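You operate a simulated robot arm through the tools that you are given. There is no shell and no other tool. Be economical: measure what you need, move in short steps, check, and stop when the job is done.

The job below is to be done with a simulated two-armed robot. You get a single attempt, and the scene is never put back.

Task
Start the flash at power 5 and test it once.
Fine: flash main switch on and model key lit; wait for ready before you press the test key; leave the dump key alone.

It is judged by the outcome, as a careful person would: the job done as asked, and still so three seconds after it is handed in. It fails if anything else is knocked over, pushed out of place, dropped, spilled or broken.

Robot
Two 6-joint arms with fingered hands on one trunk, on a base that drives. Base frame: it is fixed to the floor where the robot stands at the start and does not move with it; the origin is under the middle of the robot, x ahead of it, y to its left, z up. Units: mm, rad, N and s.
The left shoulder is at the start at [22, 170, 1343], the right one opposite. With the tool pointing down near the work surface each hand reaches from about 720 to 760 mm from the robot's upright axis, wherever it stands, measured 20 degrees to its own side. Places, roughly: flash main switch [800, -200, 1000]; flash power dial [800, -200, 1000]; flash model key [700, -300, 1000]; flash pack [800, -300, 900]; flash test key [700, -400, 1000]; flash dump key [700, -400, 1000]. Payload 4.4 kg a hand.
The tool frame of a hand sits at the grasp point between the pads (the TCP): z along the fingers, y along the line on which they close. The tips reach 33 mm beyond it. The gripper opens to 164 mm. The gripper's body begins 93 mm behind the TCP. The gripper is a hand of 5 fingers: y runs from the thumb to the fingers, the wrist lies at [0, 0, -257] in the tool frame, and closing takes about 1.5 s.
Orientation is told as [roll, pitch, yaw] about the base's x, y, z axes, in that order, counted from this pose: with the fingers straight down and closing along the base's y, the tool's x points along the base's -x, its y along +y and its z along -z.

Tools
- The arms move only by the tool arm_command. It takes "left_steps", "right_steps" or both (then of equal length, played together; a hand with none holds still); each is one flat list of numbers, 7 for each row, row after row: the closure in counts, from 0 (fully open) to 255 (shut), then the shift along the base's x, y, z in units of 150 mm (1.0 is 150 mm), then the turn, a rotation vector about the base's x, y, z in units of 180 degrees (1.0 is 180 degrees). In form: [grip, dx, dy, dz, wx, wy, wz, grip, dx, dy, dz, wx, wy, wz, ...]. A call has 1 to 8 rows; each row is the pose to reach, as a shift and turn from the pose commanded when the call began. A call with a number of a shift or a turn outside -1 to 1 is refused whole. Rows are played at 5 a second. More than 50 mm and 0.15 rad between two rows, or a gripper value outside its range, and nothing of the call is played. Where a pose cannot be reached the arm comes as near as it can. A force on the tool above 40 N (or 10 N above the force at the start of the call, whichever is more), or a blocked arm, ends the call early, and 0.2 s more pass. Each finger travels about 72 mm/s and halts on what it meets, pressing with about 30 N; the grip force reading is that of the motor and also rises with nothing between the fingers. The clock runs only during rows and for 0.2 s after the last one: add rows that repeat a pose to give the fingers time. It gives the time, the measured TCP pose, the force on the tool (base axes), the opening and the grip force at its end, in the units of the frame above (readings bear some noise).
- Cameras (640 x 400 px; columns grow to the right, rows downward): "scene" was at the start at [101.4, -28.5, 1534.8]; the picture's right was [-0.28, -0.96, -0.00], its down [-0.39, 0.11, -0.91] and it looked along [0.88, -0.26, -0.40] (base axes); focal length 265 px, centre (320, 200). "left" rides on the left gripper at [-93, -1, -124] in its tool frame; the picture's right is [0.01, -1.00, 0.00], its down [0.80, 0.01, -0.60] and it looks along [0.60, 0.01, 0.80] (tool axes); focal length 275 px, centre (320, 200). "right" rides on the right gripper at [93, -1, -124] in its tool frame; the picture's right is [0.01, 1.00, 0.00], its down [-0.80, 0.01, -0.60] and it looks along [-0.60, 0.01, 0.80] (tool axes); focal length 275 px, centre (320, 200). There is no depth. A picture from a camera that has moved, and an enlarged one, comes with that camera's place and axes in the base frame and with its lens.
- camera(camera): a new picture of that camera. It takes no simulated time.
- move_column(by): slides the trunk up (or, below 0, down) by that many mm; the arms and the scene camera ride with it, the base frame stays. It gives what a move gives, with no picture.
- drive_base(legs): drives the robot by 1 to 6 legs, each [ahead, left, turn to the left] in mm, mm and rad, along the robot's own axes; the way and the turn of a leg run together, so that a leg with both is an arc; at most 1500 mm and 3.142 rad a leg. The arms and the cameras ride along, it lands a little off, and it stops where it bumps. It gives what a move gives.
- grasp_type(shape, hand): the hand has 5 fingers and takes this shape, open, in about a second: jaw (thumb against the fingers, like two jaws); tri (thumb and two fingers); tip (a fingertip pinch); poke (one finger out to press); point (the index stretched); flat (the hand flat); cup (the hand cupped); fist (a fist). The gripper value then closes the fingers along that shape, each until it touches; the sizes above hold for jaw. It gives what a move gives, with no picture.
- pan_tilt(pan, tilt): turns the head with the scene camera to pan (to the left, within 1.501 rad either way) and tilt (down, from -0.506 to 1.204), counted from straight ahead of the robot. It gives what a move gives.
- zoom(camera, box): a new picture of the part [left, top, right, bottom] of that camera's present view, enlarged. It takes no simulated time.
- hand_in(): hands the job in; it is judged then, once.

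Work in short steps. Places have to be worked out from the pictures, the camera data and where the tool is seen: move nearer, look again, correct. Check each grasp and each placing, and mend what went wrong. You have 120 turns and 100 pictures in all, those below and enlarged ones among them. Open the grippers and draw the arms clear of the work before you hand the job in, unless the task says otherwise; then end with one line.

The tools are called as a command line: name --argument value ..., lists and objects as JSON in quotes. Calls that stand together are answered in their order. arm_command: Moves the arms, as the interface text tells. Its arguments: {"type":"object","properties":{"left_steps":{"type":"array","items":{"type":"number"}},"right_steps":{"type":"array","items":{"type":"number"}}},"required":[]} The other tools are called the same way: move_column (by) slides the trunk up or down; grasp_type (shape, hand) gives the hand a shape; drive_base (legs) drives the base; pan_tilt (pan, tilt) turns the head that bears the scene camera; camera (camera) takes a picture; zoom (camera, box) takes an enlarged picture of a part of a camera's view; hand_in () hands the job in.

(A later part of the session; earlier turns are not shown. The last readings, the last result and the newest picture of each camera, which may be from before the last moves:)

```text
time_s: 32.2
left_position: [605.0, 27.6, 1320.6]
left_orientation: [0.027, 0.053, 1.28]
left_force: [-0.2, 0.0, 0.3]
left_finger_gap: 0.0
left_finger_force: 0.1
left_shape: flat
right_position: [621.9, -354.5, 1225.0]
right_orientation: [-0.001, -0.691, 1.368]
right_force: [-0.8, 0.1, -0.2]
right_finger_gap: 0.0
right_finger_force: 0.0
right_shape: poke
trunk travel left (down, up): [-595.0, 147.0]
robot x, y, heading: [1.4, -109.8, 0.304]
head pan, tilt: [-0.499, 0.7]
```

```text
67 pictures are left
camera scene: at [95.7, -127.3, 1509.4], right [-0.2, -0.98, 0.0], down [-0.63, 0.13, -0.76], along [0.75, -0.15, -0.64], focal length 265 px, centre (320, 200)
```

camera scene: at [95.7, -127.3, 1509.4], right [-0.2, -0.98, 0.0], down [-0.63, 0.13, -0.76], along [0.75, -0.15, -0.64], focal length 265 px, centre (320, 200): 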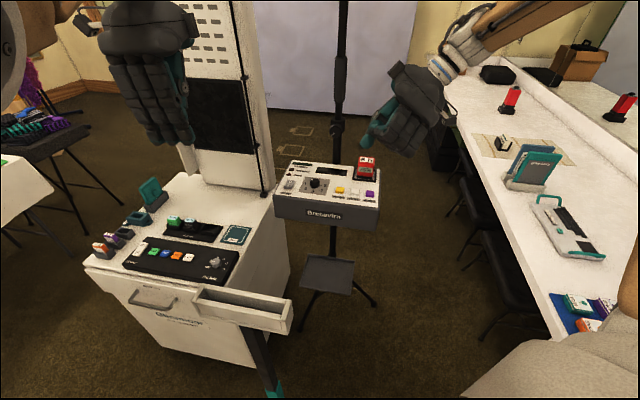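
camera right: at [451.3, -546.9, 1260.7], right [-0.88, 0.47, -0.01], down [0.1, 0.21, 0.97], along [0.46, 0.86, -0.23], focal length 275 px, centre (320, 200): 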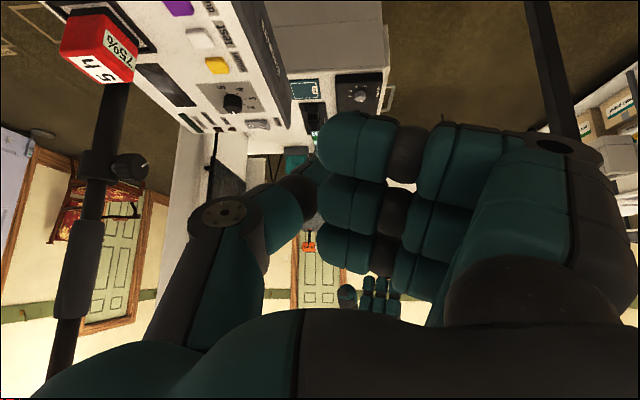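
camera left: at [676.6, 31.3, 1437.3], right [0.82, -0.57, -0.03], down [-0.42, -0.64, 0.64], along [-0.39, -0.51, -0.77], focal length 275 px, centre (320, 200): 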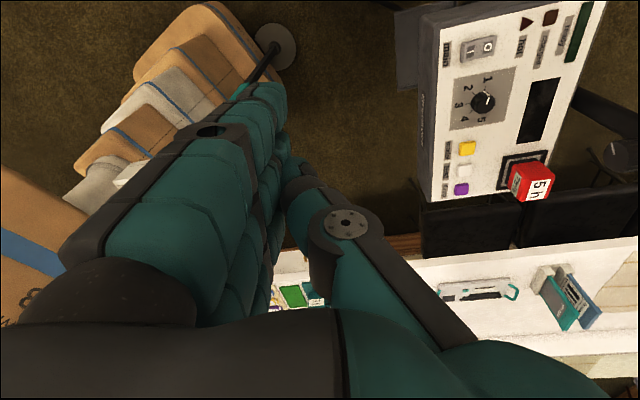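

Stand undisturbed. Turn a further 0.35 rad left, then make the right hand vertical and extend.

drive_base --legs '[[0, 0, 0.35]]'

arm_command --right_steps '[0, 0, 0, 0, 0, 0, -0.045, 0, 0, 0, 0, 0, 0, -0.09, 0, 0, 0, 0, 0, 0, -0.135, 0, 0, 0, 0, 0, 0, -0.18, 0, 0, 0, 0, 0, 0, -0.225, 0, 0, 0, 0, 0, 0, -0.27, 0, 0, 0, 0, 0, 0, -0.315, 0, 0, 0, 0, 0, 0, -0.36]'

camera --camera "scene"

```text
time_s: 33.7
left_position: [516.4, 230.4, 1321.5]
left_orientation: [0.027, 0.054, 1.635]
left_force: [0.5, 0.5, -0.4]
left_finger_gap: 0.0
left_finger_force: 0.0
left_shape: flat
right_position: [668.1, -122.5, 1225.5]
right_orientation: [-0.001, -0.691, 1.722]
right_force: [0.1, 0.1, -0.3]
right_finger_gap: 0.0
right_finger_force: 0.0
right_shape: poke
trunk travel left (down, up): [-595.0, 147.0]
robot x, y, heading: [-3.5, -112.7, 0.655]
head pan, tilt: [-0.499, 0.7]
```

```text
time_s: 35.5
left_position: [516.7, 231.8, 1320.4]
left_orientation: [0.023, 0.056, 1.636]
left_force: [0.1, -0.7, 0.1]
left_finger_gap: 0.0
left_finger_force: 0.1
left_shape: flat
right_position: [666.4, -120.7, 1225.1]
right_orientation: [-0.003, -0.691, 0.597]
right_force: [-0.1, 1.1, -0.1]
right_finger_gap: 0.0
right_finger_force: 0.0
right_shape: poke
trunk travel left (down, up): [-595.0, 147.0]
robot x, y, heading: [1.8, -115.9, 0.653]
head pan, tilt: [-0.499, 0.7]
```

```text
66 pictures are left
camera scene: at [93.7, -91.6, 1509.4], right [0.16, -0.99, 0.0], down [-0.64, -0.1, -0.76], along [0.76, 0.12, -0.64], focal length 265 px, centre (320, 200)
```

scene: 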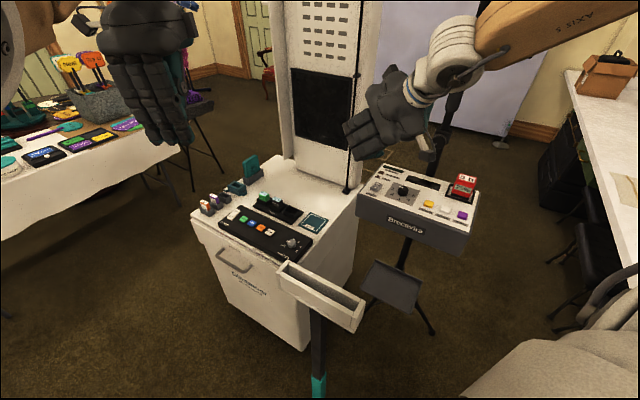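

Hand is near the panel. Now tilt it back to vertical while moving over the panel (z kept ≥1200).

arm_command --right_steps '[0, 0.1, -0.2, 0, -0.0247, 0.0364, 0, 0, 0.2, -0.4, 0, -0.0494, 0.0728, 0, 0, 0.3, -0.6, 0, -0.0741, 0.1092, 0, 0, 0.45, -0.8, 0, -0.0988, 0.1456, 0, 0, 0.6, -0.8, 0, -0.1237, 0.182, 0, 0, 0.67, -0.8, 0, -0.1237, 0.182, 0]'

camera --camera "right"

```text
time_s: 36.9
left_position: [518.5, 231.0, 1320.6]
left_orientation: [0.024, 0.053, 1.636]
left_force: [-1.2, 0.2, 0.0]
left_finger_gap: 0.0
left_finger_force: 0.1
left_shape: flat
right_position: [717.5, -289.6, 1224.2]
right_orientation: [-0.002, 0.0, 0.594]
right_force: [-0.2, 0.3, 0.0]
right_finger_gap: 0.1
right_finger_force: 0.1
right_shape: poke
right hand out of reach, approached as far as the arm can: row 4, 5, 6
trunk travel left (down, up): [-595.0, 147.0]
robot x, y, heading: [0.6, -113.7, 0.662]
head pan, tilt: [-0.499, 0.7]
```

```text
65 pictures are left
camera right: at [640.2, -342.1, 1348.0], right [-0.57, 0.82, 0.0], down [0.66, 0.46, 0.6], along [0.49, 0.34, -0.8], focal length 275 px, centre (320, 200)
```

right: 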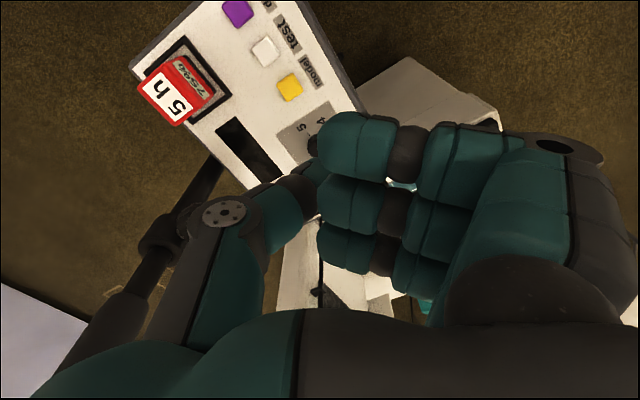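

Vertical over the panel now. View the hand and panel from the head.

zoom --camera "scene" --box '[320, 40, 520, 260]'

```text
1.82 times, centred on (420, 150) of scene
camera zoom: at [94.8, -92.7, 1509.4], right [0.16, -0.99, 0.0], down [-0.64, -0.1, -0.76], along [0.76, 0.12, -0.64], focal length 482 px, centre (138, 291)
```

zoom: 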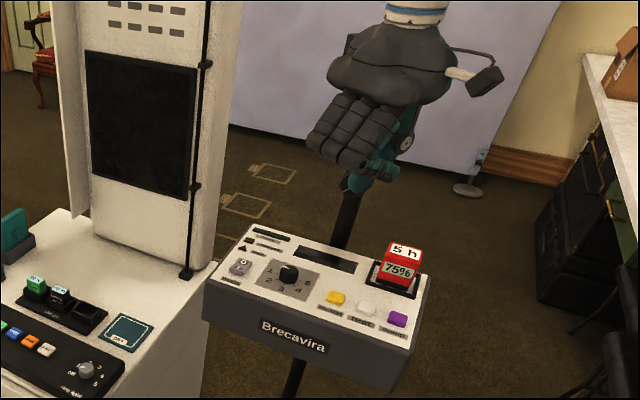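

zoom --camera "scene" --box '[405, 80, 465, 150]'

```text
5.71 times, centred on (435, 115) of scene
camera zoom: at [94.8, -92.7, 1509.4], right [0.16, -0.99, 0.0], down [-0.64, -0.1, -0.76], along [0.76, 0.12, -0.64], focal length 1517 px, centre (-337, 686)
```

zoom: 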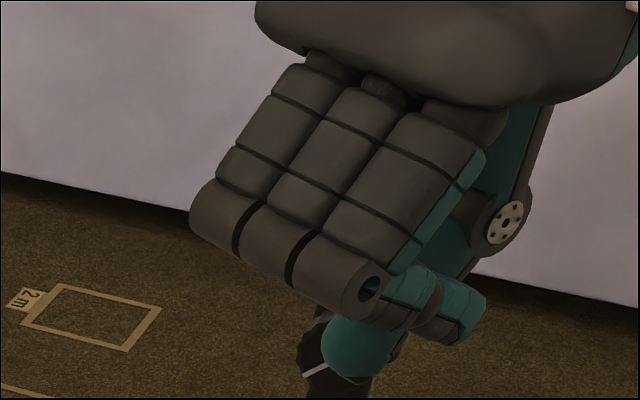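

The poke digit (thumb) tip matches tool axis ≈ TCP+35–40 mm, so I can press by coordinates. Main's "I" end ≈[782,-167]; it's past the arm's inward limit, so I turn the base 0.28 rad more left.

drive_base --legs '[[0, 0, 0.28]]'

arm_command --right_steps '[0, 0, -0.3, 0, 0, 0, -0.04, 0, 0, -0.6, 0, 0, 0, -0.08, 0, 0, -0.9, 0, 0, 0, -0.12]'

camera --camera "scene"

```text
time_s: 38.2
left_position: [403.7, 354.9, 1322.2]
left_orientation: [0.025, 0.057, 1.908]
left_force: [0.4, 1.3, 0.2]
left_finger_gap: 0.0
left_finger_force: 0.0
left_shape: flat
right_position: [736.4, -92.0, 1225.5]
right_orientation: [-0.003, -0.002, 0.865]
right_force: [1.0, -0.8, -0.4]
right_finger_gap: 0.1
right_finger_force: 0.2
right_shape: poke
trunk travel left (down, up): [-595.0, 147.0]
robot x, y, heading: [-2.4, -113.4, 0.928]
head pan, tilt: [-0.499, 0.7]
```

```text
time_s: 39.0
left_position: [405.7, 355.9, 1322.1]
left_orientation: [0.025, 0.056, 1.909]
left_force: [0.5, 0.1, 0.7]
left_finger_gap: 0.2
left_finger_force: 0.1
left_shape: flat
right_position: [739.3, -199.7, 1217.0]
right_orientation: [-0.004, 0.0, 0.519]
right_force: [0.2, 0.7, -0.7]
right_finger_gap: 0.1
right_finger_force: 0.0
right_shape: poke
right hand out of reach, approached as far as the arm can: row 3
trunk travel left (down, up): [-595.0, 147.0]
robot x, y, heading: [-2.8, -111.3, 0.926]
head pan, tilt: [-0.499, 0.7]
```

```text
62 pictures are left
camera scene: at [83.7, -70.5, 1509.4], right [0.42, -0.91, 0.0], down [-0.59, -0.27, -0.76], along [0.7, 0.32, -0.64], focal length 265 px, centre (320, 200)
```

scene: 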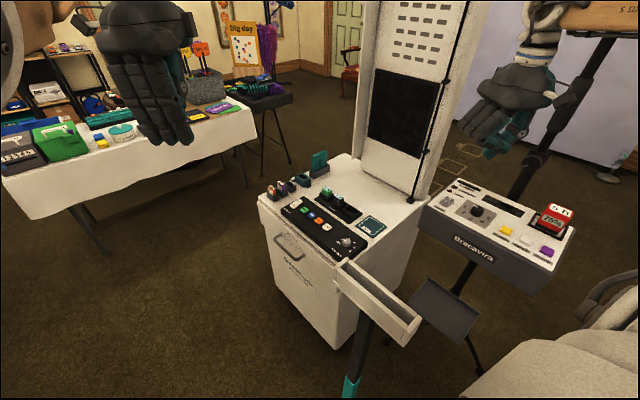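

I move toward the switch while lowering to z≈1130 (tip ≈1090, still clear of the panel).

arm_command --right_steps '[0, 0.05, 0.05, -0.25, 0, 0, 0, 0, 0.15, 0.1, -0.45, 0, 0, 0, 0, 0.25, 0.2, -0.6, 0, 0, 0]'

camera --camera "right"

```text
time_s: 39.8
left_position: [404.9, 356.4, 1320.6]
left_orientation: [0.027, 0.056, 1.911]
left_force: [-0.1, 0.4, -0.3]
left_finger_gap: 0.0
left_finger_force: 0.2
left_shape: flat
right_position: [780.8, -168.1, 1122.5]
right_orientation: [-0.003, -0.001, 0.489]
right_force: [-0.1, -0.5, -0.2]
right_finger_gap: 0.0
right_finger_force: 0.0
right_shape: poke
trunk travel left (down, up): [-595.0, 147.0]
robot x, y, heading: [-0.6, -111.4, 0.926]
head pan, tilt: [-0.499, 0.7]
```

```text
61 pictures are left
camera right: at [697.8, -211.0, 1244.4], right [-0.48, 0.88, 0.0], down [0.7, 0.39, 0.6], along [0.53, 0.29, -0.8], focal length 275 px, centre (320, 200)
```

right: 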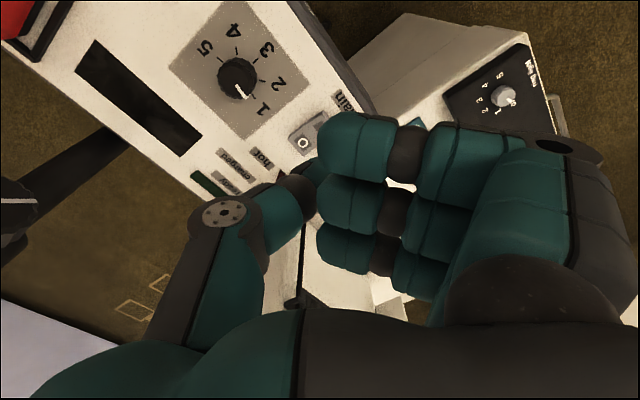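

Tip is aligned over the "I" end ≈[782,-167]. Descend to TCP z≈1058 first.

arm_command --right_steps '[0, 0.01, 0.01, -0.2, 0, 0, 0, 0, 0.01, 0.01, -0.4, 0, 0, 0, 0, 0.01, 0.01, -0.43, 0, 0, 0]'

zoom --camera "scene" --box '[400, 100, 600, 260]'

```text
time_s: 40.6
left_position: [403.3, 355.6, 1320.0]
left_orientation: [0.025, 0.052, 1.91]
left_force: [-0.2, -0.1, 0.3]
left_finger_gap: 0.0
left_finger_force: 0.1
left_shape: flat
right_position: [779.8, -166.7, 1059.1]
right_orientation: [-0.002, -0.004, 0.489]
right_force: [-0.3, -0.4, -0.3]
right_finger_gap: 0.0
right_finger_force: 0.0
right_shape: poke
trunk travel left (down, up): [-595.0, 147.0]
robot x, y, heading: [1.4, -111.8, 0.929]
head pan, tilt: [-0.499, 0.7]
```

```text
2.50 times, centred on (500, 180) of scene
camera zoom: at [83.6, -70.8, 1509.5], right [0.42, -0.91, 0.0], down [-0.59, -0.27, -0.76], along [0.7, 0.32, -0.64], focal length 664 px, centre (-130, 250)
```

zoom: 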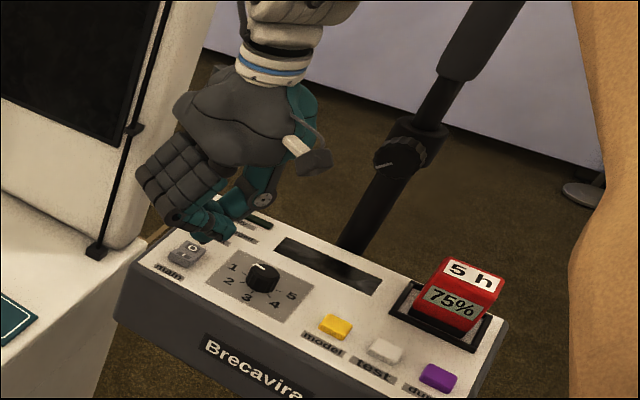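

zoom --camera "scene" --box '[435, 155, 515, 215]'

camera --camera "right"

```text
6.67 times, centred on (475, 185) of scene
camera zoom: at [83.6, -70.8, 1509.5], right [0.42, -0.91, 0.0], down [-0.59, -0.27, -0.76], along [0.7, 0.32, -0.64], focal length 1769 px, centre (-713, 300)
```

zoom: 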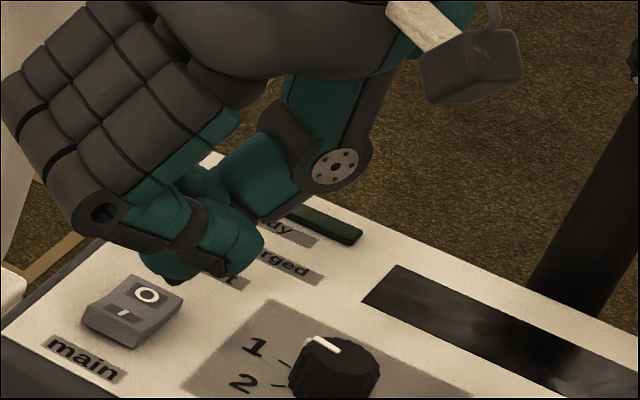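

```text
58 pictures are left
camera right: at [696.6, -210.9, 1182.4], right [-0.48, 0.88, 0.0], down [0.7, 0.38, 0.6], along [0.53, 0.29, -0.8], focal length 275 px, centre (320, 200)
```

right: 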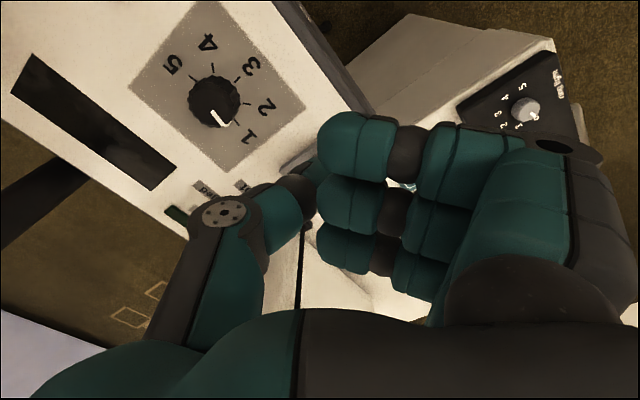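

The thumb tip projects as expected, but the panel is lower than assumed (z≈990), putting the "I" end at ≈[797,-161]. Shift there and lower to TCP≈1045.

arm_command --right_steps '[0, 0.11, 0.04, 0, 0, 0, 0, 0, 0.11, 0.04, -0.06, 0, 0, 0, 0, 0.11, 0.04, -0.09, 0, 0, 0]'

zoom --camera "scene" --box '[435, 155, 515, 215]'

```text
time_s: 41.4
left_position: [405.6, 354.4, 1320.9]
left_orientation: [0.025, 0.053, 1.911]
left_force: [-0.8, 0.1, 0.5]
left_finger_gap: 0.2
left_finger_force: 0.0
left_shape: flat
right_position: [786.9, -169.8, 1057.8]
right_orientation: [-0.002, -0.003, 0.489]
right_force: [-0.2, -0.1, -0.6]
right_finger_gap: 0.0
right_finger_force: 0.2
right_shape: poke
right hand out of reach, approached as far as the arm can: row 1, 2, 3
trunk travel left (down, up): [-595.0, 147.0]
robot x, y, heading: [-1.3, -115.1, 0.93]
head pan, tilt: [-0.499, 0.7]
```

```text
6.67 times, centred on (475, 185) of scene
camera zoom: at [84.3, -70.9, 1509.4], right [0.42, -0.91, 0.0], down [-0.59, -0.27, -0.76], along [0.7, 0.32, -0.64], focal length 1769 px, centre (-713, 300)
```

zoom: 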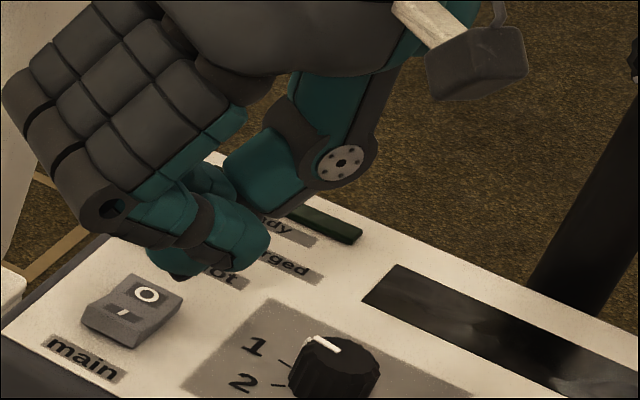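

Near outer reach; I tilt the fingers 0.2 rad forward to gain reach and step to the target, still above.

arm_command --right_steps '[0, 0, 0, 0, 0, -0.032, 0, 0, 0.02, 0.03, 0, 0, -0.064, 0, 0, 0.02, 0.06, -0.05, 0, -0.064, 0]'

zoom --camera "scene" --box '[435, 155, 515, 215]'

```text
time_s: 42.2
left_position: [405.3, 354.5, 1321.0]
left_orientation: [0.025, 0.055, 1.91]
left_force: [0.4, -0.1, -0.2]
left_finger_gap: 0.0
left_finger_force: 0.1
left_shape: flat
right_position: [789.3, -159.2, 1050.4]
right_orientation: [-0.097, -0.181, 0.498]
right_force: [0.4, -0.1, -0.4]
right_finger_gap: 0.0
right_finger_force: 0.1
right_shape: poke
trunk travel left (down, up): [-595.0, 147.0]
robot x, y, heading: [-4.1, -115.6, 0.931]
head pan, tilt: [-0.499, 0.7]
```

```text
6.67 times, centred on (475, 185) of scene
camera zoom: at [84.5, -70.3, 1509.3], right [0.42, -0.91, 0.0], down [-0.59, -0.27, -0.76], along [0.7, 0.32, -0.64], focal length 1769 px, centre (-713, 300)
```

zoom: 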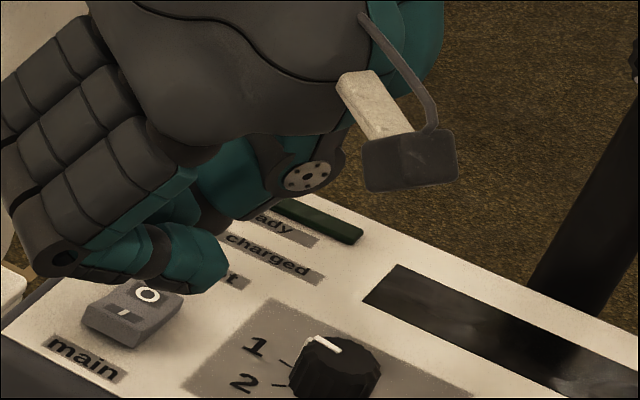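

Contact point projects near the "I" mark. Nudge 4 mm toward the near end and press down in small steps.

arm_command --right_steps '[0, -0.027, 0.01, -0.03, 0, 0, 0, 0, -0.027, 0.01, -0.06, 0, 0, 0, 0, -0.027, 0.01, -0.09, 0, 0, 0, 0, -0.027, 0.01, -0.12, 0, 0, 0]'

zoom --camera "scene" --box '[435, 155, 515, 215]'

```text
time_s: 43.2
left_position: [405.8, 356.2, 1320.8]
left_orientation: [0.024, 0.056, 1.909]
left_force: [-0.3, 0.1, 0.0]
left_finger_gap: 0.0
left_finger_force: 0.0
left_shape: flat
right_position: [784.1, -157.4, 1031.9]
right_orientation: [-0.098, -0.179, 0.499]
right_force: [0.0, 0.3, 1.2]
right_finger_gap: 0.0
right_finger_force: 0.1
right_shape: poke
trunk travel left (down, up): [-595.0, 147.0]
robot x, y, heading: [-4.6, -114.5, 0.927]
head pan, tilt: [-0.499, 0.7]
```

```text
6.67 times, centred on (475, 185) of scene
camera zoom: at [84.1, -70.8, 1509.4], right [0.42, -0.91, 0.0], down [-0.59, -0.27, -0.76], along [0.7, 0.32, -0.64], focal length 1769 px, centre (-713, 300)
```

zoom: 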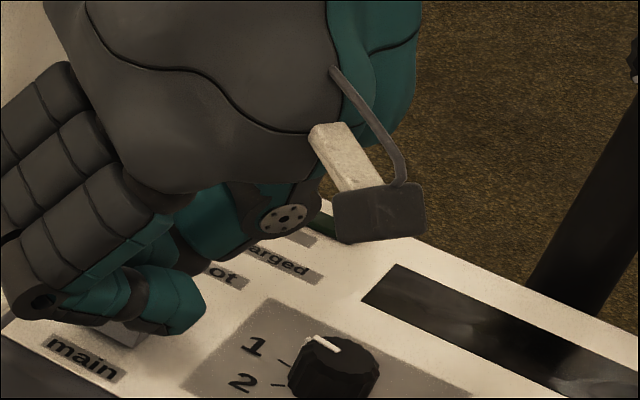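

Barely in contact (1.2 N). Continue pressing down in small steps.

arm_command --right_steps '[0, 0, 0, -0.02, 0, 0, 0, 0, 0, 0, -0.04, 0, 0, 0, 0, 0, 0, -0.06, 0, 0, 0, 0, 0, 0, -0.08, 0, 0, 0]'

zoom --camera "scene" --box '[435, 155, 515, 215]'

```text
time_s: 44.2
left_position: [403.3, 355.0, 1322.9]
left_orientation: [0.022, 0.053, 1.908]
left_force: [-1.5, 0.8, 0.2]
left_finger_gap: 0.0
left_finger_force: 0.0
left_shape: flat
right_position: [783.3, -159.1, 1023.3]
right_orientation: [-0.099, -0.184, 0.497]
right_force: [-2.0, -6.8, 26.9]
right_finger_gap: 0.1
right_finger_force: 0.0
right_shape: poke
trunk travel left (down, up): [-595.0, 147.0]
robot x, y, heading: [0.3, -114.0, 0.927]
head pan, tilt: [-0.499, 0.7]
```

```text
6.67 times, centred on (475, 185) of scene
camera zoom: at [80.5, -71.8, 1510.0], right [0.41, -0.91, 0.0], down [-0.58, -0.27, -0.77], along [0.7, 0.32, -0.64], focal length 1769 px, centre (-713, 300)
```

zoom: 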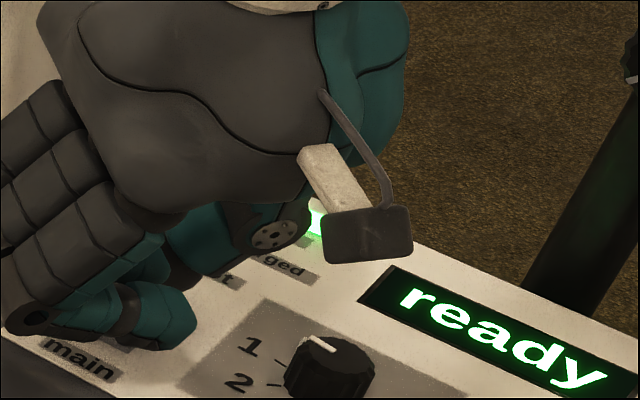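

Main switch is on: display shows "ready" and the ready light is lit. Raise the hand, straighten it, and check the panel.

arm_command --right_steps '[0, 0, 0, 0.1, 0, 0, 0, 0, 0, 0, 0.4, 0, 0, 0, 0, -0.1, -0.1, 0.7, 0, 0.032, 0, 0, -0.2, -0.2, 0.8, 0, 0.06, 0]'

drive_base --legs '[[11, -23, 0]]'

grasp_type --hand "right" --shape "tri"

camera --camera "right"

zoom --camera "scene" --box '[400, 80, 620, 270]'

```text
time_s: 45.2
left_position: [405.0, 354.5, 1322.1]
left_orientation: [0.024, 0.054, 1.91]
left_force: [-0.1, -0.5, -0.3]
left_finger_gap: 0.0
left_finger_force: 0.0
left_shape: flat
right_position: [753.6, -191.2, 1140.4]
right_orientation: [-0.007, -0.014, 0.488]
right_force: [0.2, 0.4, 1.2]
right_finger_gap: 0.0
right_finger_force: 0.1
right_shape: poke
trunk travel left (down, up): [-595.0, 147.0]
robot x, y, heading: [-1.3, -114.7, 0.927]
head pan, tilt: [-0.499, 0.7]
```

```text
time_s: 46.0
left_position: [432.2, 338.4, 1322.0]
left_orientation: [0.026, 0.053, 1.899]
left_force: [0.5, -1.7, -0.7]
left_finger_gap: 0.0
left_finger_force: 0.0
left_shape: flat
right_position: [776.3, -211.2, 1141.0]
right_orientation: [-0.007, -0.013, 0.478]
right_force: [0.0, -1.4, -0.3]
right_finger_gap: 0.1
right_finger_force: 0.1
right_shape: poke
trunk travel left (down, up): [-595.0, 147.0]
robot x, y, heading: [18.5, -122.3, 0.915]
head pan, tilt: [-0.499, 0.7]
```

```text
time_s: 46.9
left_position: [431.2, 339.4, 1322.6]
left_orientation: [0.024, 0.056, 1.9]
left_force: [0.2, 0.8, -0.3]
left_finger_gap: 0.0
left_finger_force: 0.0
left_shape: flat
right_position: [775.5, -207.9, 1140.9]
right_orientation: [-0.009, -0.011, 0.478]
right_force: [-0.3, -0.5, -0.4]
right_finger_gap: 163.8
right_finger_force: 0.1
right_shape: tri
trunk travel left (down, up): [-595.0, 147.0]
robot x, y, heading: [21.8, -127.8, 0.919]
head pan, tilt: [-0.499, 0.7]
```

```text
53 pictures are left
camera right: at [691.3, -251.7, 1263.3], right [-0.47, 0.88, -0.01], down [0.7, 0.38, 0.61], along [0.54, 0.28, -0.79], focal length 275 px, centre (320, 200)
```

right: 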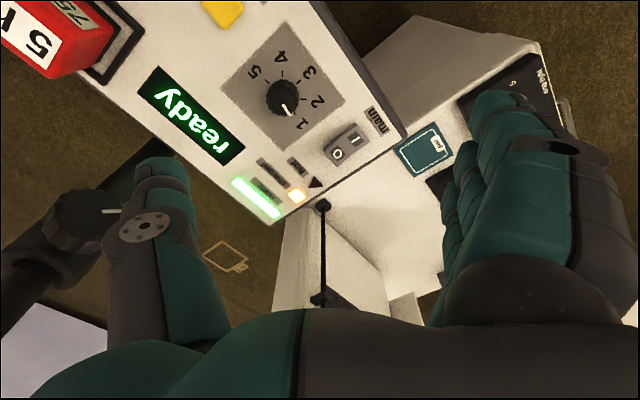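

```text
2.11 times, centred on (510, 175) of scene
camera zoom: at [107.1, -82.5, 1509.5], right [0.41, -0.91, 0.0], down [-0.59, -0.26, -0.77], along [0.7, 0.31, -0.64], focal length 559 px, centre (-80, 253)
```

zoom: 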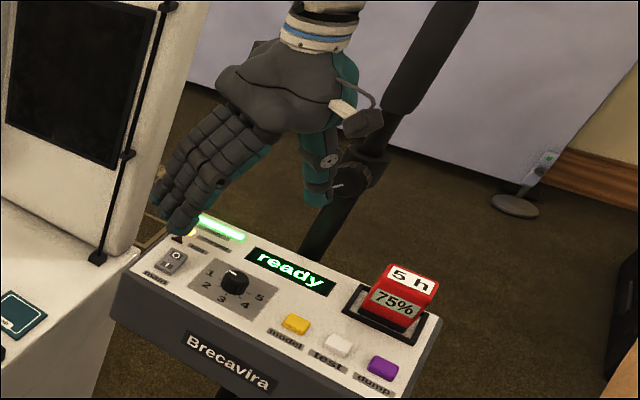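

Clear view: ready is lit at power 1; dial ≈[778,-248]. I move over the dial, rotate the wrist clockwise as far as handy, and pre-close partly.

arm_command --right_steps '[40, 0.0, -0.1, 0, 0, 0, -0.045, 80, 0.015, -0.27, 0, 0, 0, -0.09, 120, 0.015, -0.27, 0, 0, 0, -0.135, 120, 0.015, -0.27, 0, 0, 0, -0.18, 120, 0.015, -0.27, 0, 0, 0, -0.225, 120, 0.015, -0.27, 0, 0, 0, -0.27, 120, 0.015, -0.27, 0, 0, 0, -0.315, 120, 0.015, -0.27, 0, 0, 0, -0.36]'

camera --camera "right"

zoom --camera "scene" --box '[400, 80, 620, 270]'

```text
time_s: 48.7
left_position: [433.8, 342.2, 1320.2]
left_orientation: [0.025, 0.056, 1.9]
left_force: [-0.4, 0.3, -0.2]
left_finger_gap: 0.0
left_finger_force: 0.1
left_shape: flat
right_position: [779.7, -248.0, 1141.9]
right_orientation: [-0.009, -0.013, -0.655]
right_force: [-0.7, 0.0, 0.4]
right_finger_gap: 87.9
right_finger_force: 0.1
right_shape: tri
trunk travel left (down, up): [-595.0, 147.0]
robot x, y, heading: [24.2, -125.9, 0.917]
head pan, tilt: [-0.499, 0.7]
```

```text
51 pictures are left
camera right: at [703.9, -190.6, 1263.2], right [0.6, 0.8, -0.01], down [0.64, -0.47, 0.61], along [0.48, -0.37, -0.79], focal length 275 px, centre (320, 200)
```

right: 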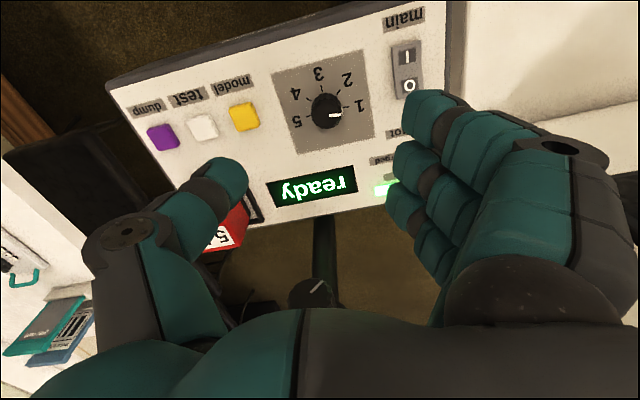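

```text
2.11 times, centred on (510, 175) of scene
camera zoom: at [108.3, -82.2, 1509.4], right [0.41, -0.91, 0.0], down [-0.59, -0.26, -0.76], along [0.7, 0.31, -0.64], focal length 559 px, centre (-80, 253)
```

zoom: 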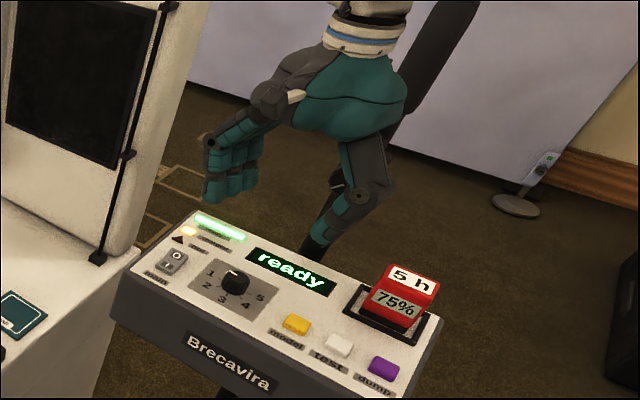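

Rotate further clockwise so the fingers clear the switch.

arm_command --right_steps '[120, 0, 0, 0, 0, 0, -0.045, 120, 0, 0, 0, 0, 0, -0.09, 120, 0, 0, 0, 0, 0, -0.135, 120, 0, 0, 0, 0, 0, -0.165, 140, -0.01, 0, -0.2, 0, 0, -0.165, 150, -0.01, 0, -0.4, 0, 0, -0.165]'

camera --camera "right"

zoom --camera "scene" --box '[430, 100, 570, 230]'

```text
time_s: 50.1
left_position: [434.4, 340.5, 1321.0]
left_orientation: [0.023, 0.052, 1.899]
left_force: [0.3, 0.0, 0.1]
left_finger_gap: 0.2
left_finger_force: 0.1
left_shape: flat
right_position: [801.8, -249.4, 1069.8]
right_orientation: [-0.013, -0.009, -1.169]
right_force: [0.5, 0.3, -0.9]
right_finger_gap: 68.6
right_finger_force: 0.0
right_shape: tri
right hand out of reach, approached as far as the arm can: row 2, 3, 4, 5, 6
trunk travel left (down, up): [-595.0, 147.0]
robot x, y, heading: [23.4, -127.3, 0.914]
head pan, tilt: [-0.499, 0.7]
```

```text
49 pictures are left
camera right: at [764.5, -161.8, 1191.3], right [0.92, 0.4, -0.01], down [0.32, -0.72, 0.61], along [0.24, -0.56, -0.79], focal length 275 px, centre (320, 200)
```

right: 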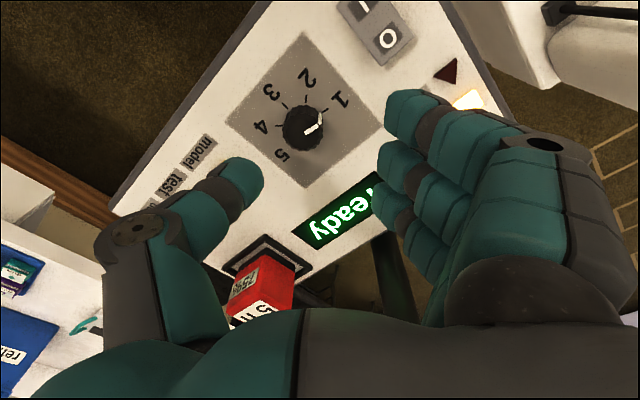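

```text
3.08 times, centred on (500, 165) of scene
camera zoom: at [108.8, -82.6, 1509.4], right [0.41, -0.91, 0.0], down [-0.59, -0.26, -0.76], along [0.7, 0.31, -0.64], focal length 817 px, centre (-234, 308)
```

zoom: 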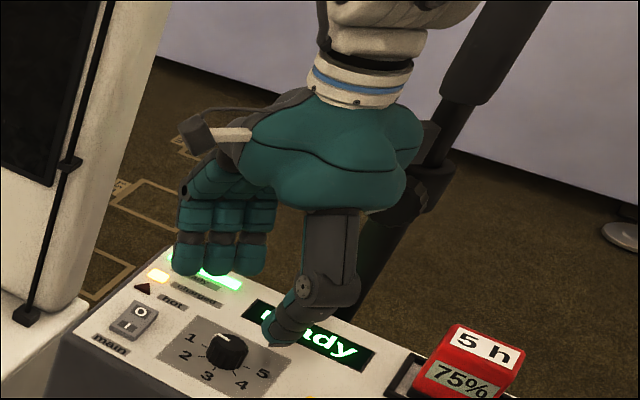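

Past yaw ≈−0.75 the arm can't hold position. I raise, go back to yaw −0.7 over the dial, and narrow the opening.

arm_command --right_steps '[150, 0, 0, 0.2, 0, 0, 0.04, 160, -0.08, 0.01, 0.2, 0, 0, 0.08, 170, -0.16, 0.01, 0.2, 0, 0, 0.12, 175, -0.16, 0.01, 0.2, 0, 0, 0.15, 175, -0.16, 0.01, 0.2, 0, 0, 0.15]'

camera --camera "right"

```text
time_s: 51.3
left_position: [434.1, 340.0, 1321.4]
left_orientation: [0.026, 0.054, 1.899]
left_force: [-0.4, 0.0, 0.0]
left_finger_gap: 0.0
left_finger_force: 0.1
left_shape: flat
right_position: [778.2, -246.9, 1100.6]
right_orientation: [-0.009, -0.012, -0.698]
right_force: [1.0, 0.0, -0.9]
right_finger_gap: 52.1
right_finger_force: 0.0
right_shape: tri
trunk travel left (down, up): [-595.0, 147.0]
robot x, y, heading: [22.9, -124.1, 0.913]
head pan, tilt: [-0.499, 0.7]
```

```text
47 pictures are left
camera right: at [704.9, -185.3, 1222.4], right [0.63, 0.77, -0.01], down [0.62, -0.5, 0.61], along [0.47, -0.39, -0.79], focal length 275 px, centre (320, 200)
```

right: 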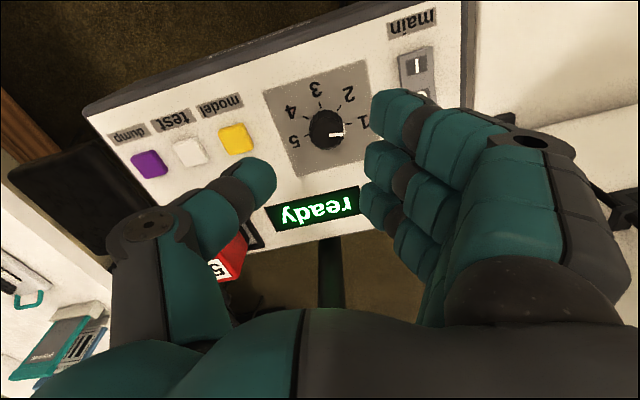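

Dial center sits ~5 mm toward +y/+x of the axis; correct and descend to TCP≈1045, then check.

arm_command --right_steps '[175, 0.025, 0.03, -0.15, 0, 0, 0, 175, 0.025, 0.03, -0.3, 0, 0, 0, 175, 0.025, 0.03, -0.37, 0, 0, 0]'

camera --camera "right"

zoom --camera "scene" --box '[440, 120, 560, 220]'

```text
time_s: 52.1
left_position: [434.2, 340.2, 1320.7]
left_orientation: [0.025, 0.057, 1.898]
left_force: [-0.5, 0.8, 0.5]
left_finger_gap: 0.1
left_finger_force: 0.1
left_shape: flat
right_position: [783.4, -243.1, 1044.7]
right_orientation: [-0.009, -0.012, -0.702]
right_force: [0.2, 0.7, 0.1]
right_finger_gap: 52.0
right_finger_force: 0.1
right_shape: tri
trunk travel left (down, up): [-595.0, 147.0]
robot x, y, heading: [23.1, -122.7, 0.918]
head pan, tilt: [-0.499, 0.7]
```

```text
46 pictures are left
camera right: at [709.4, -181.7, 1166.7], right [0.64, 0.77, -0.01], down [0.62, -0.5, 0.61], along [0.47, -0.39, -0.79], focal length 275 px, centre (320, 200)
```

right: 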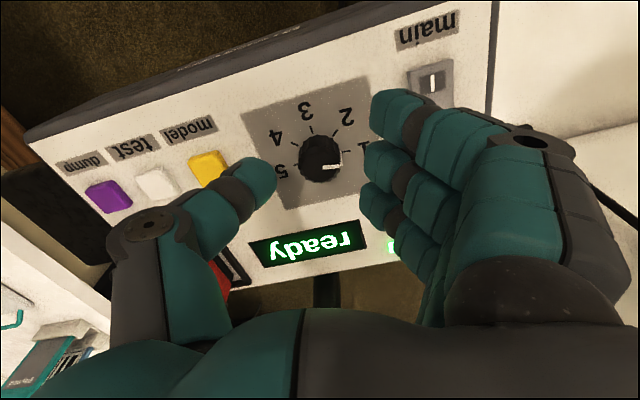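

```text
4.00 times, centred on (500, 170) of scene
camera zoom: at [108.7, -82.0, 1509.4], right [0.41, -0.91, 0.0], down [-0.59, -0.26, -0.76], along [0.7, 0.31, -0.64], focal length 1062 px, centre (-400, 320)
```

zoom: 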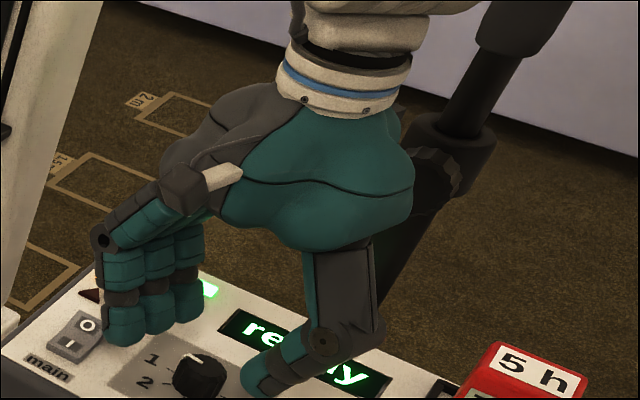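

Aligned. Descend 13 mm more and close on the knob.

arm_command --right_steps '[175, 0, 0, -0.05, 0, 0, 0, 175, 0, 0, -0.09, 0, 0, 0, 190, 0, 0, -0.09, 0, 0, 0, 210, 0, 0, -0.09, 0, 0, 0, 225, 0, 0, -0.09, 0, 0, 0]'

camera --camera "right"

zoom --camera "scene" --box '[440, 120, 560, 220]'

```text
time_s: 53.3
left_position: [434.6, 339.8, 1322.4]
left_orientation: [0.023, 0.055, 1.899]
left_force: [0.3, -1.0, 0.4]
left_finger_gap: 0.0
left_finger_force: 0.0
left_shape: flat
right_position: [781.1, -242.6, 1031.6]
right_orientation: [-0.009, -0.011, -0.7]
right_force: [-0.1, 0.4, 0.2]
right_finger_gap: 20.1
right_finger_force: 0.1
right_shape: tri
trunk travel left (down, up): [-595.0, 147.0]
robot x, y, heading: [20.9, -128.1, 0.916]
head pan, tilt: [-0.499, 0.7]
```

```text
44 pictures are left
camera right: at [708.1, -181.1, 1152.8], right [0.64, 0.77, -0.01], down [0.62, -0.5, 0.61], along [0.47, -0.39, -0.79], focal length 275 px, centre (320, 200)
```

right: 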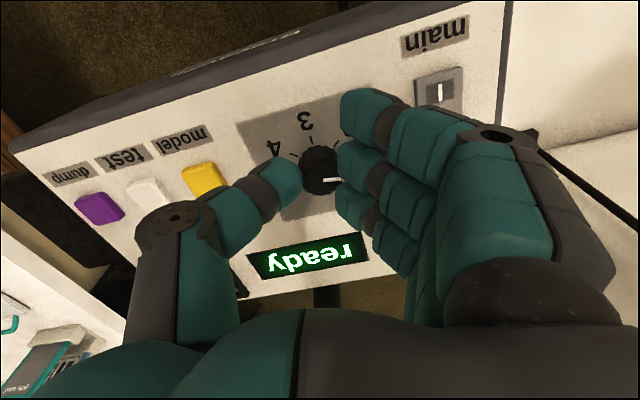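

```text
4.00 times, centred on (500, 170) of scene
camera zoom: at [108.3, -82.8, 1509.4], right [0.41, -0.91, 0.0], down [-0.59, -0.26, -0.76], along [0.7, 0.31, -0.64], focal length 1062 px, centre (-400, 320)
```

zoom: 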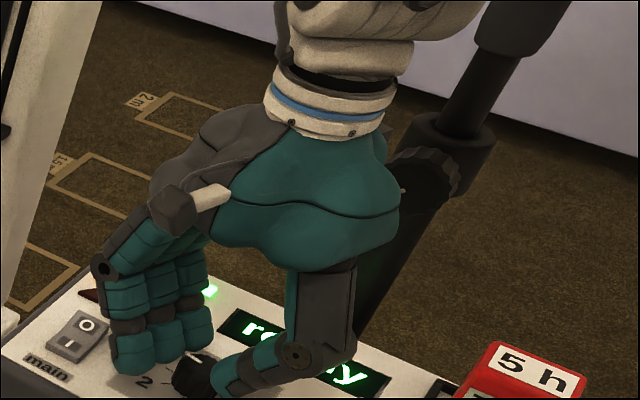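

Fingers straddle the knob. Lower 6 mm more and close fully to grip.

arm_command --right_steps '[200, 0, 0, 0, 0, 0, 0, 200, 0, 0, -0.025, 0, 0, 0, 200, 0, 0, -0.045, 0, 0, 0, 230, 0, 0, -0.045, 0, 0, 0, 255, 0, 0, -0.045, 0, 0, 0, 255, 0, 0, -0.045, 0, 0, 0, 255, 0, 0, -0.045, 0, 0, 0]'

camera --camera "right"

```text
time_s: 54.9
left_position: [435.5, 341.8, 1321.3]
left_orientation: [0.027, 0.058, 1.898]
left_force: [-0.2, -0.5, 0.6]
left_finger_gap: 0.2
left_finger_force: 0.0
left_shape: flat
right_position: [786.1, -240.0, 1026.6]
right_orientation: [-0.007, -0.015, -0.7]
right_force: [16.2, 13.1, 8.8]
right_finger_gap: 14.4
right_finger_force: 29.6
right_shape: tri
trunk travel left (down, up): [-595.0, 147.0]
robot x, y, heading: [23.7, -124.7, 0.917]
head pan, tilt: [-0.499, 0.7]
```

```text
42 pictures are left
camera right: at [711.4, -178.1, 1147.4], right [0.63, 0.77, -0.01], down [0.61, -0.5, 0.61], along [0.47, -0.39, -0.79], focal length 275 px, centre (320, 200)
```

right: 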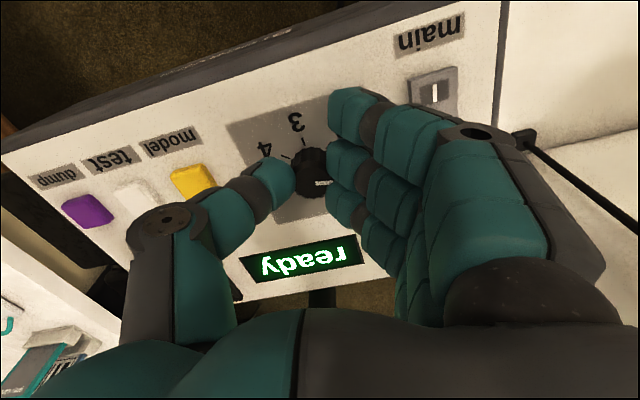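

Gripped (30 N) but pushed sideways; recenter by +5 mm along the closing line and begin turning counter-clockwise 0.57 rad.

arm_command --right_steps '[255, 0.025, 0.025, 0, 0, 0, 0, 255, 0.025, 0.025, 0, 0, 0, 0.045, 255, 0.025, 0.025, 0, 0, 0, 0.09, 255, 0.025, 0.025, 0, 0, 0, 0.135, 255, 0.025, 0.025, 0, 0, 0, 0.18, 255, 0.025, 0.025, 0, 0, 0, 0.18]'

camera --camera "right"

```text
time_s: 56.3
left_position: [431.8, 341.1, 1321.1]
left_orientation: [0.023, 0.056, 1.899]
left_force: [-0.1, -0.7, 0.4]
left_finger_gap: 0.2
left_finger_force: 0.2
left_shape: flat
right_position: [781.3, -238.9, 1025.1]
right_orientation: [-0.012, -0.01, -0.134]
right_force: [-8.8, 1.7, 10.8]
right_finger_gap: 15.2
right_finger_force: 29.8
right_shape: tri
trunk travel left (down, up): [-595.0, 147.0]
robot x, y, heading: [20.5, -125.3, 0.916]
head pan, tilt: [-0.499, 0.7]
```

```text
41 pictures are left
camera right: at [688.0, -225.8, 1147.8], right [0.12, 0.99, -0.01], down [0.79, -0.09, 0.61], along [0.6, -0.08, -0.79], focal length 275 px, centre (320, 200)
```

right: 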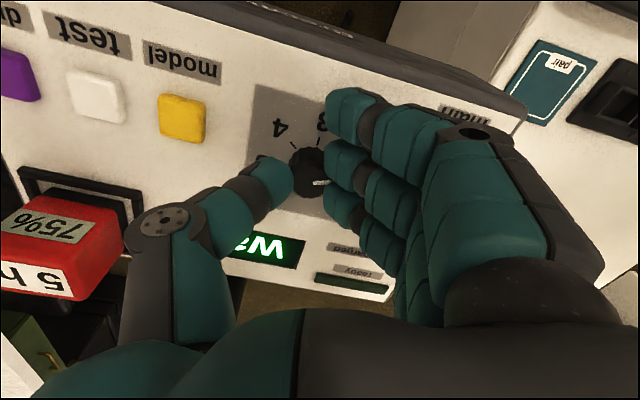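

The knob turns with the hand; display went to "wait". Continue turning.

arm_command --right_steps '[255, 0, 0, 0, 0, 0, 0.045, 255, 0, 0, 0, 0, 0, 0.09, 255, 0, 0, 0, 0, 0, 0.135, 255, 0, 0, 0, 0, 0, 0.18, 255, 0, 0, 0, 0, 0, 0.225, 255, 0, 0, 0, 0, 0, 0.27, 255, 0, 0, 0, 0, 0, 0.315]'

camera --camera "right"

```text
time_s: 57.9
left_position: [430.1, 336.9, 1323.4]
left_orientation: [0.022, 0.055, 1.899]
left_force: [-0.1, -0.5, 0.6]
left_finger_gap: 0.3
left_finger_force: 0.0
left_shape: flat
right_position: [781.1, -242.9, 1027.2]
right_orientation: [-0.007, -0.008, 0.856]
right_force: [-20.0, -21.2, 13.7]
right_finger_gap: 14.9
right_finger_force: 29.9
right_shape: tri
trunk travel left (down, up): [-595.0, 147.0]
robot x, y, heading: [24.6, -123.4, 0.915]
head pan, tilt: [-0.499, 0.7]
```

```text
40 pictures are left
camera right: at [718.7, -313.0, 1149.2], right [-0.76, 0.65, -0.01], down [0.51, 0.61, 0.61], along [0.4, 0.46, -0.79], focal length 275 px, centre (320, 200)
```

right: 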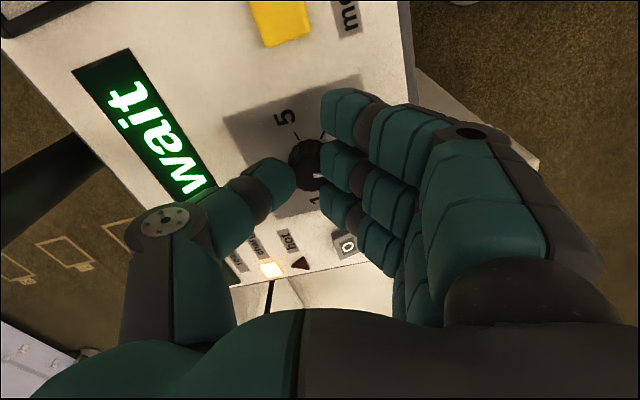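

Now around 3. Lateral force is rising, so I recenter 4 mm and turn further, watching the reach.

arm_command --right_steps '[255, -0.017, -0.02, 0, 0, 0, 0, 255, -0.017, -0.02, 0, 0, 0, 0.045, 255, -0.02, -0.02, 0, 0, 0, 0.09, 255, -0.02, -0.02, 0, 0, 0, 0.135, 255, -0.025, -0.025, 0, 0, 0, 0.18, 255, -0.025, -0.025, 0, 0, 0, 0.225]'

camera --camera "right"

```text
time_s: 59.3
left_position: [431.2, 336.5, 1323.6]
left_orientation: [0.022, 0.051, 1.897]
left_force: [-0.6, -0.3, -0.3]
left_finger_gap: 0.0
left_finger_force: 0.0
left_shape: flat
right_position: [779.3, -247.3, 1026.9]
right_orientation: [-0.01, -0.013, 1.565]
right_force: [-8.4, -27.6, 19.8]
right_finger_gap: 14.8
right_finger_force: 30.1
right_shape: tri
trunk travel left (down, up): [-595.0, 147.0]
robot x, y, heading: [24.2, -124.1, 0.918]
head pan, tilt: [-0.499, 0.7]
```

```text
39 pictures are left
camera right: at [777.6, -340.3, 1148.8], right [-1.0, -0.01, -0.01], down [-0.01, 0.79, 0.61], along [0.01, 0.61, -0.79], focal length 275 px, centre (320, 200)
```

right: 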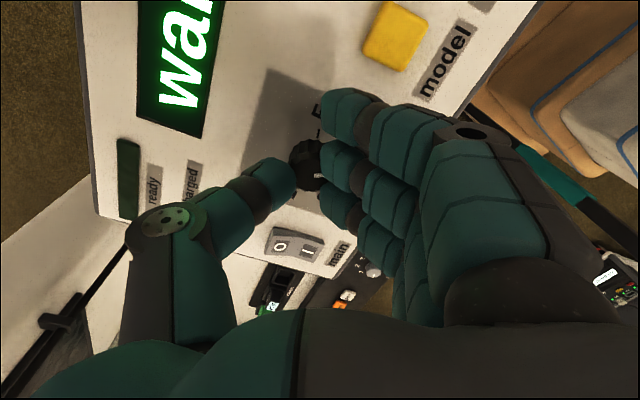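

Around 4 now. Relieve the side and vertical load, then continue turning.

arm_command --right_steps '[255, 0, -0.025, 0.01, 0, 0, 0, 255, 0.005, -0.03, 0.012, 0, 0, 0.04, 255, 0.008, -0.03, 0.012, 0, 0, 0.08, 255, 0.01, -0.03, 0.012, 0, 0, 0.12]'

camera --camera "right"

```text
time_s: 60.3
left_position: [430.4, 338.4, 1325.2]
left_orientation: [0.024, 0.054, 1.898]
left_force: [-0.6, -0.3, -0.4]
left_finger_gap: 0.0
left_finger_force: 0.2
left_shape: flat
right_position: [781.0, -248.4, 1028.5]
right_orientation: [-0.012, -0.015, 1.94]
right_force: [-9.8, -13.5, 11.5]
right_finger_gap: 11.1
right_finger_force: 29.2
right_shape: tri
trunk travel left (down, up): [-595.0, 147.0]
robot x, y, heading: [21.9, -123.6, 0.92]
head pan, tilt: [-0.499, 0.7]
```

```text
38 pictures are left
camera right: at [814.3, -335.4, 1151.1], right [-0.93, -0.37, -0.01], down [-0.3, 0.73, 0.61], along [-0.22, 0.57, -0.79], focal length 275 px, centre (320, 200)
```

right: 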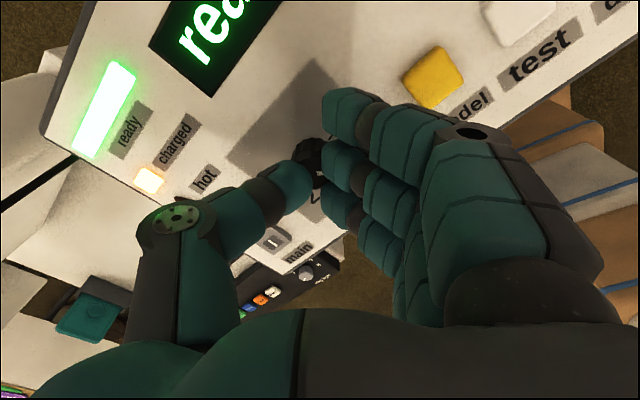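

The grip narrowed — likely slipping. Open, lift straight up and inspect the dial.

arm_command --right_steps '[220, 0, 0, 0, 0, 0, 0, 180, 0, 0, 0, 0, 0, 0, 170, 0, 0, 0.0, 0, 0, 0, 170, 0, 0, 0.2, 0, 0, 0, 170, 0, 0, 0.4, 0, 0, 0]'

camera --camera "right"

zoom --camera "scene" --box '[440, 120, 600, 250]'

```text
time_s: 61.5
left_position: [434.3, 338.9, 1322.4]
left_orientation: [0.026, 0.054, 1.9]
left_force: [-0.3, -0.3, 0.5]
left_finger_gap: 0.0
left_finger_force: 0.1
left_shape: flat
right_position: [780.0, -249.7, 1088.9]
right_orientation: [-0.008, -0.011, 1.938]
right_force: [-0.5, -0.4, 0.2]
right_finger_gap: 54.2
right_finger_force: 0.0
right_shape: tri
trunk travel left (down, up): [-595.0, 147.0]
robot x, y, heading: [23.7, -123.8, 0.919]
head pan, tilt: [-0.499, 0.7]
```

```text
37 pictures are left
camera right: at [814.1, -336.9, 1210.6], right [-0.93, -0.37, -0.01], down [-0.3, 0.73, 0.61], along [-0.22, 0.57, -0.79], focal length 275 px, centre (320, 200)
```

right: 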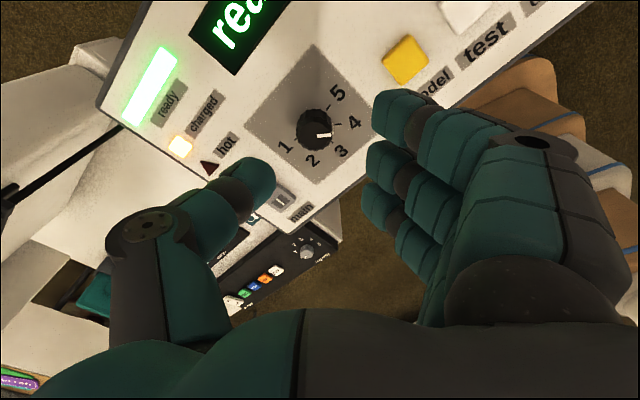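

```text
3.08 times, centred on (520, 185) of scene
camera zoom: at [107.9, -83.6, 1509.5], right [0.41, -0.91, 0.0], down [-0.59, -0.26, -0.77], along [0.7, 0.31, -0.64], focal length 817 px, centre (-295, 246)
```

zoom: 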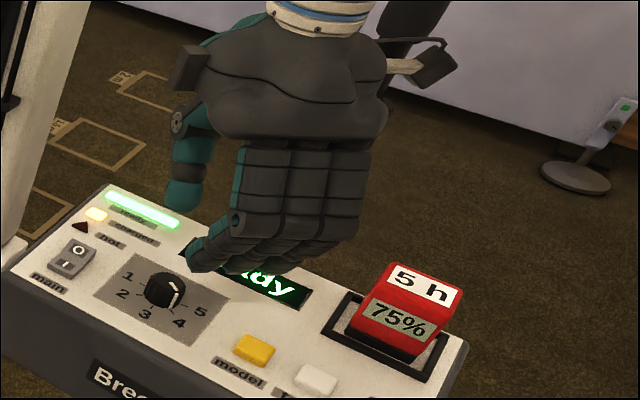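

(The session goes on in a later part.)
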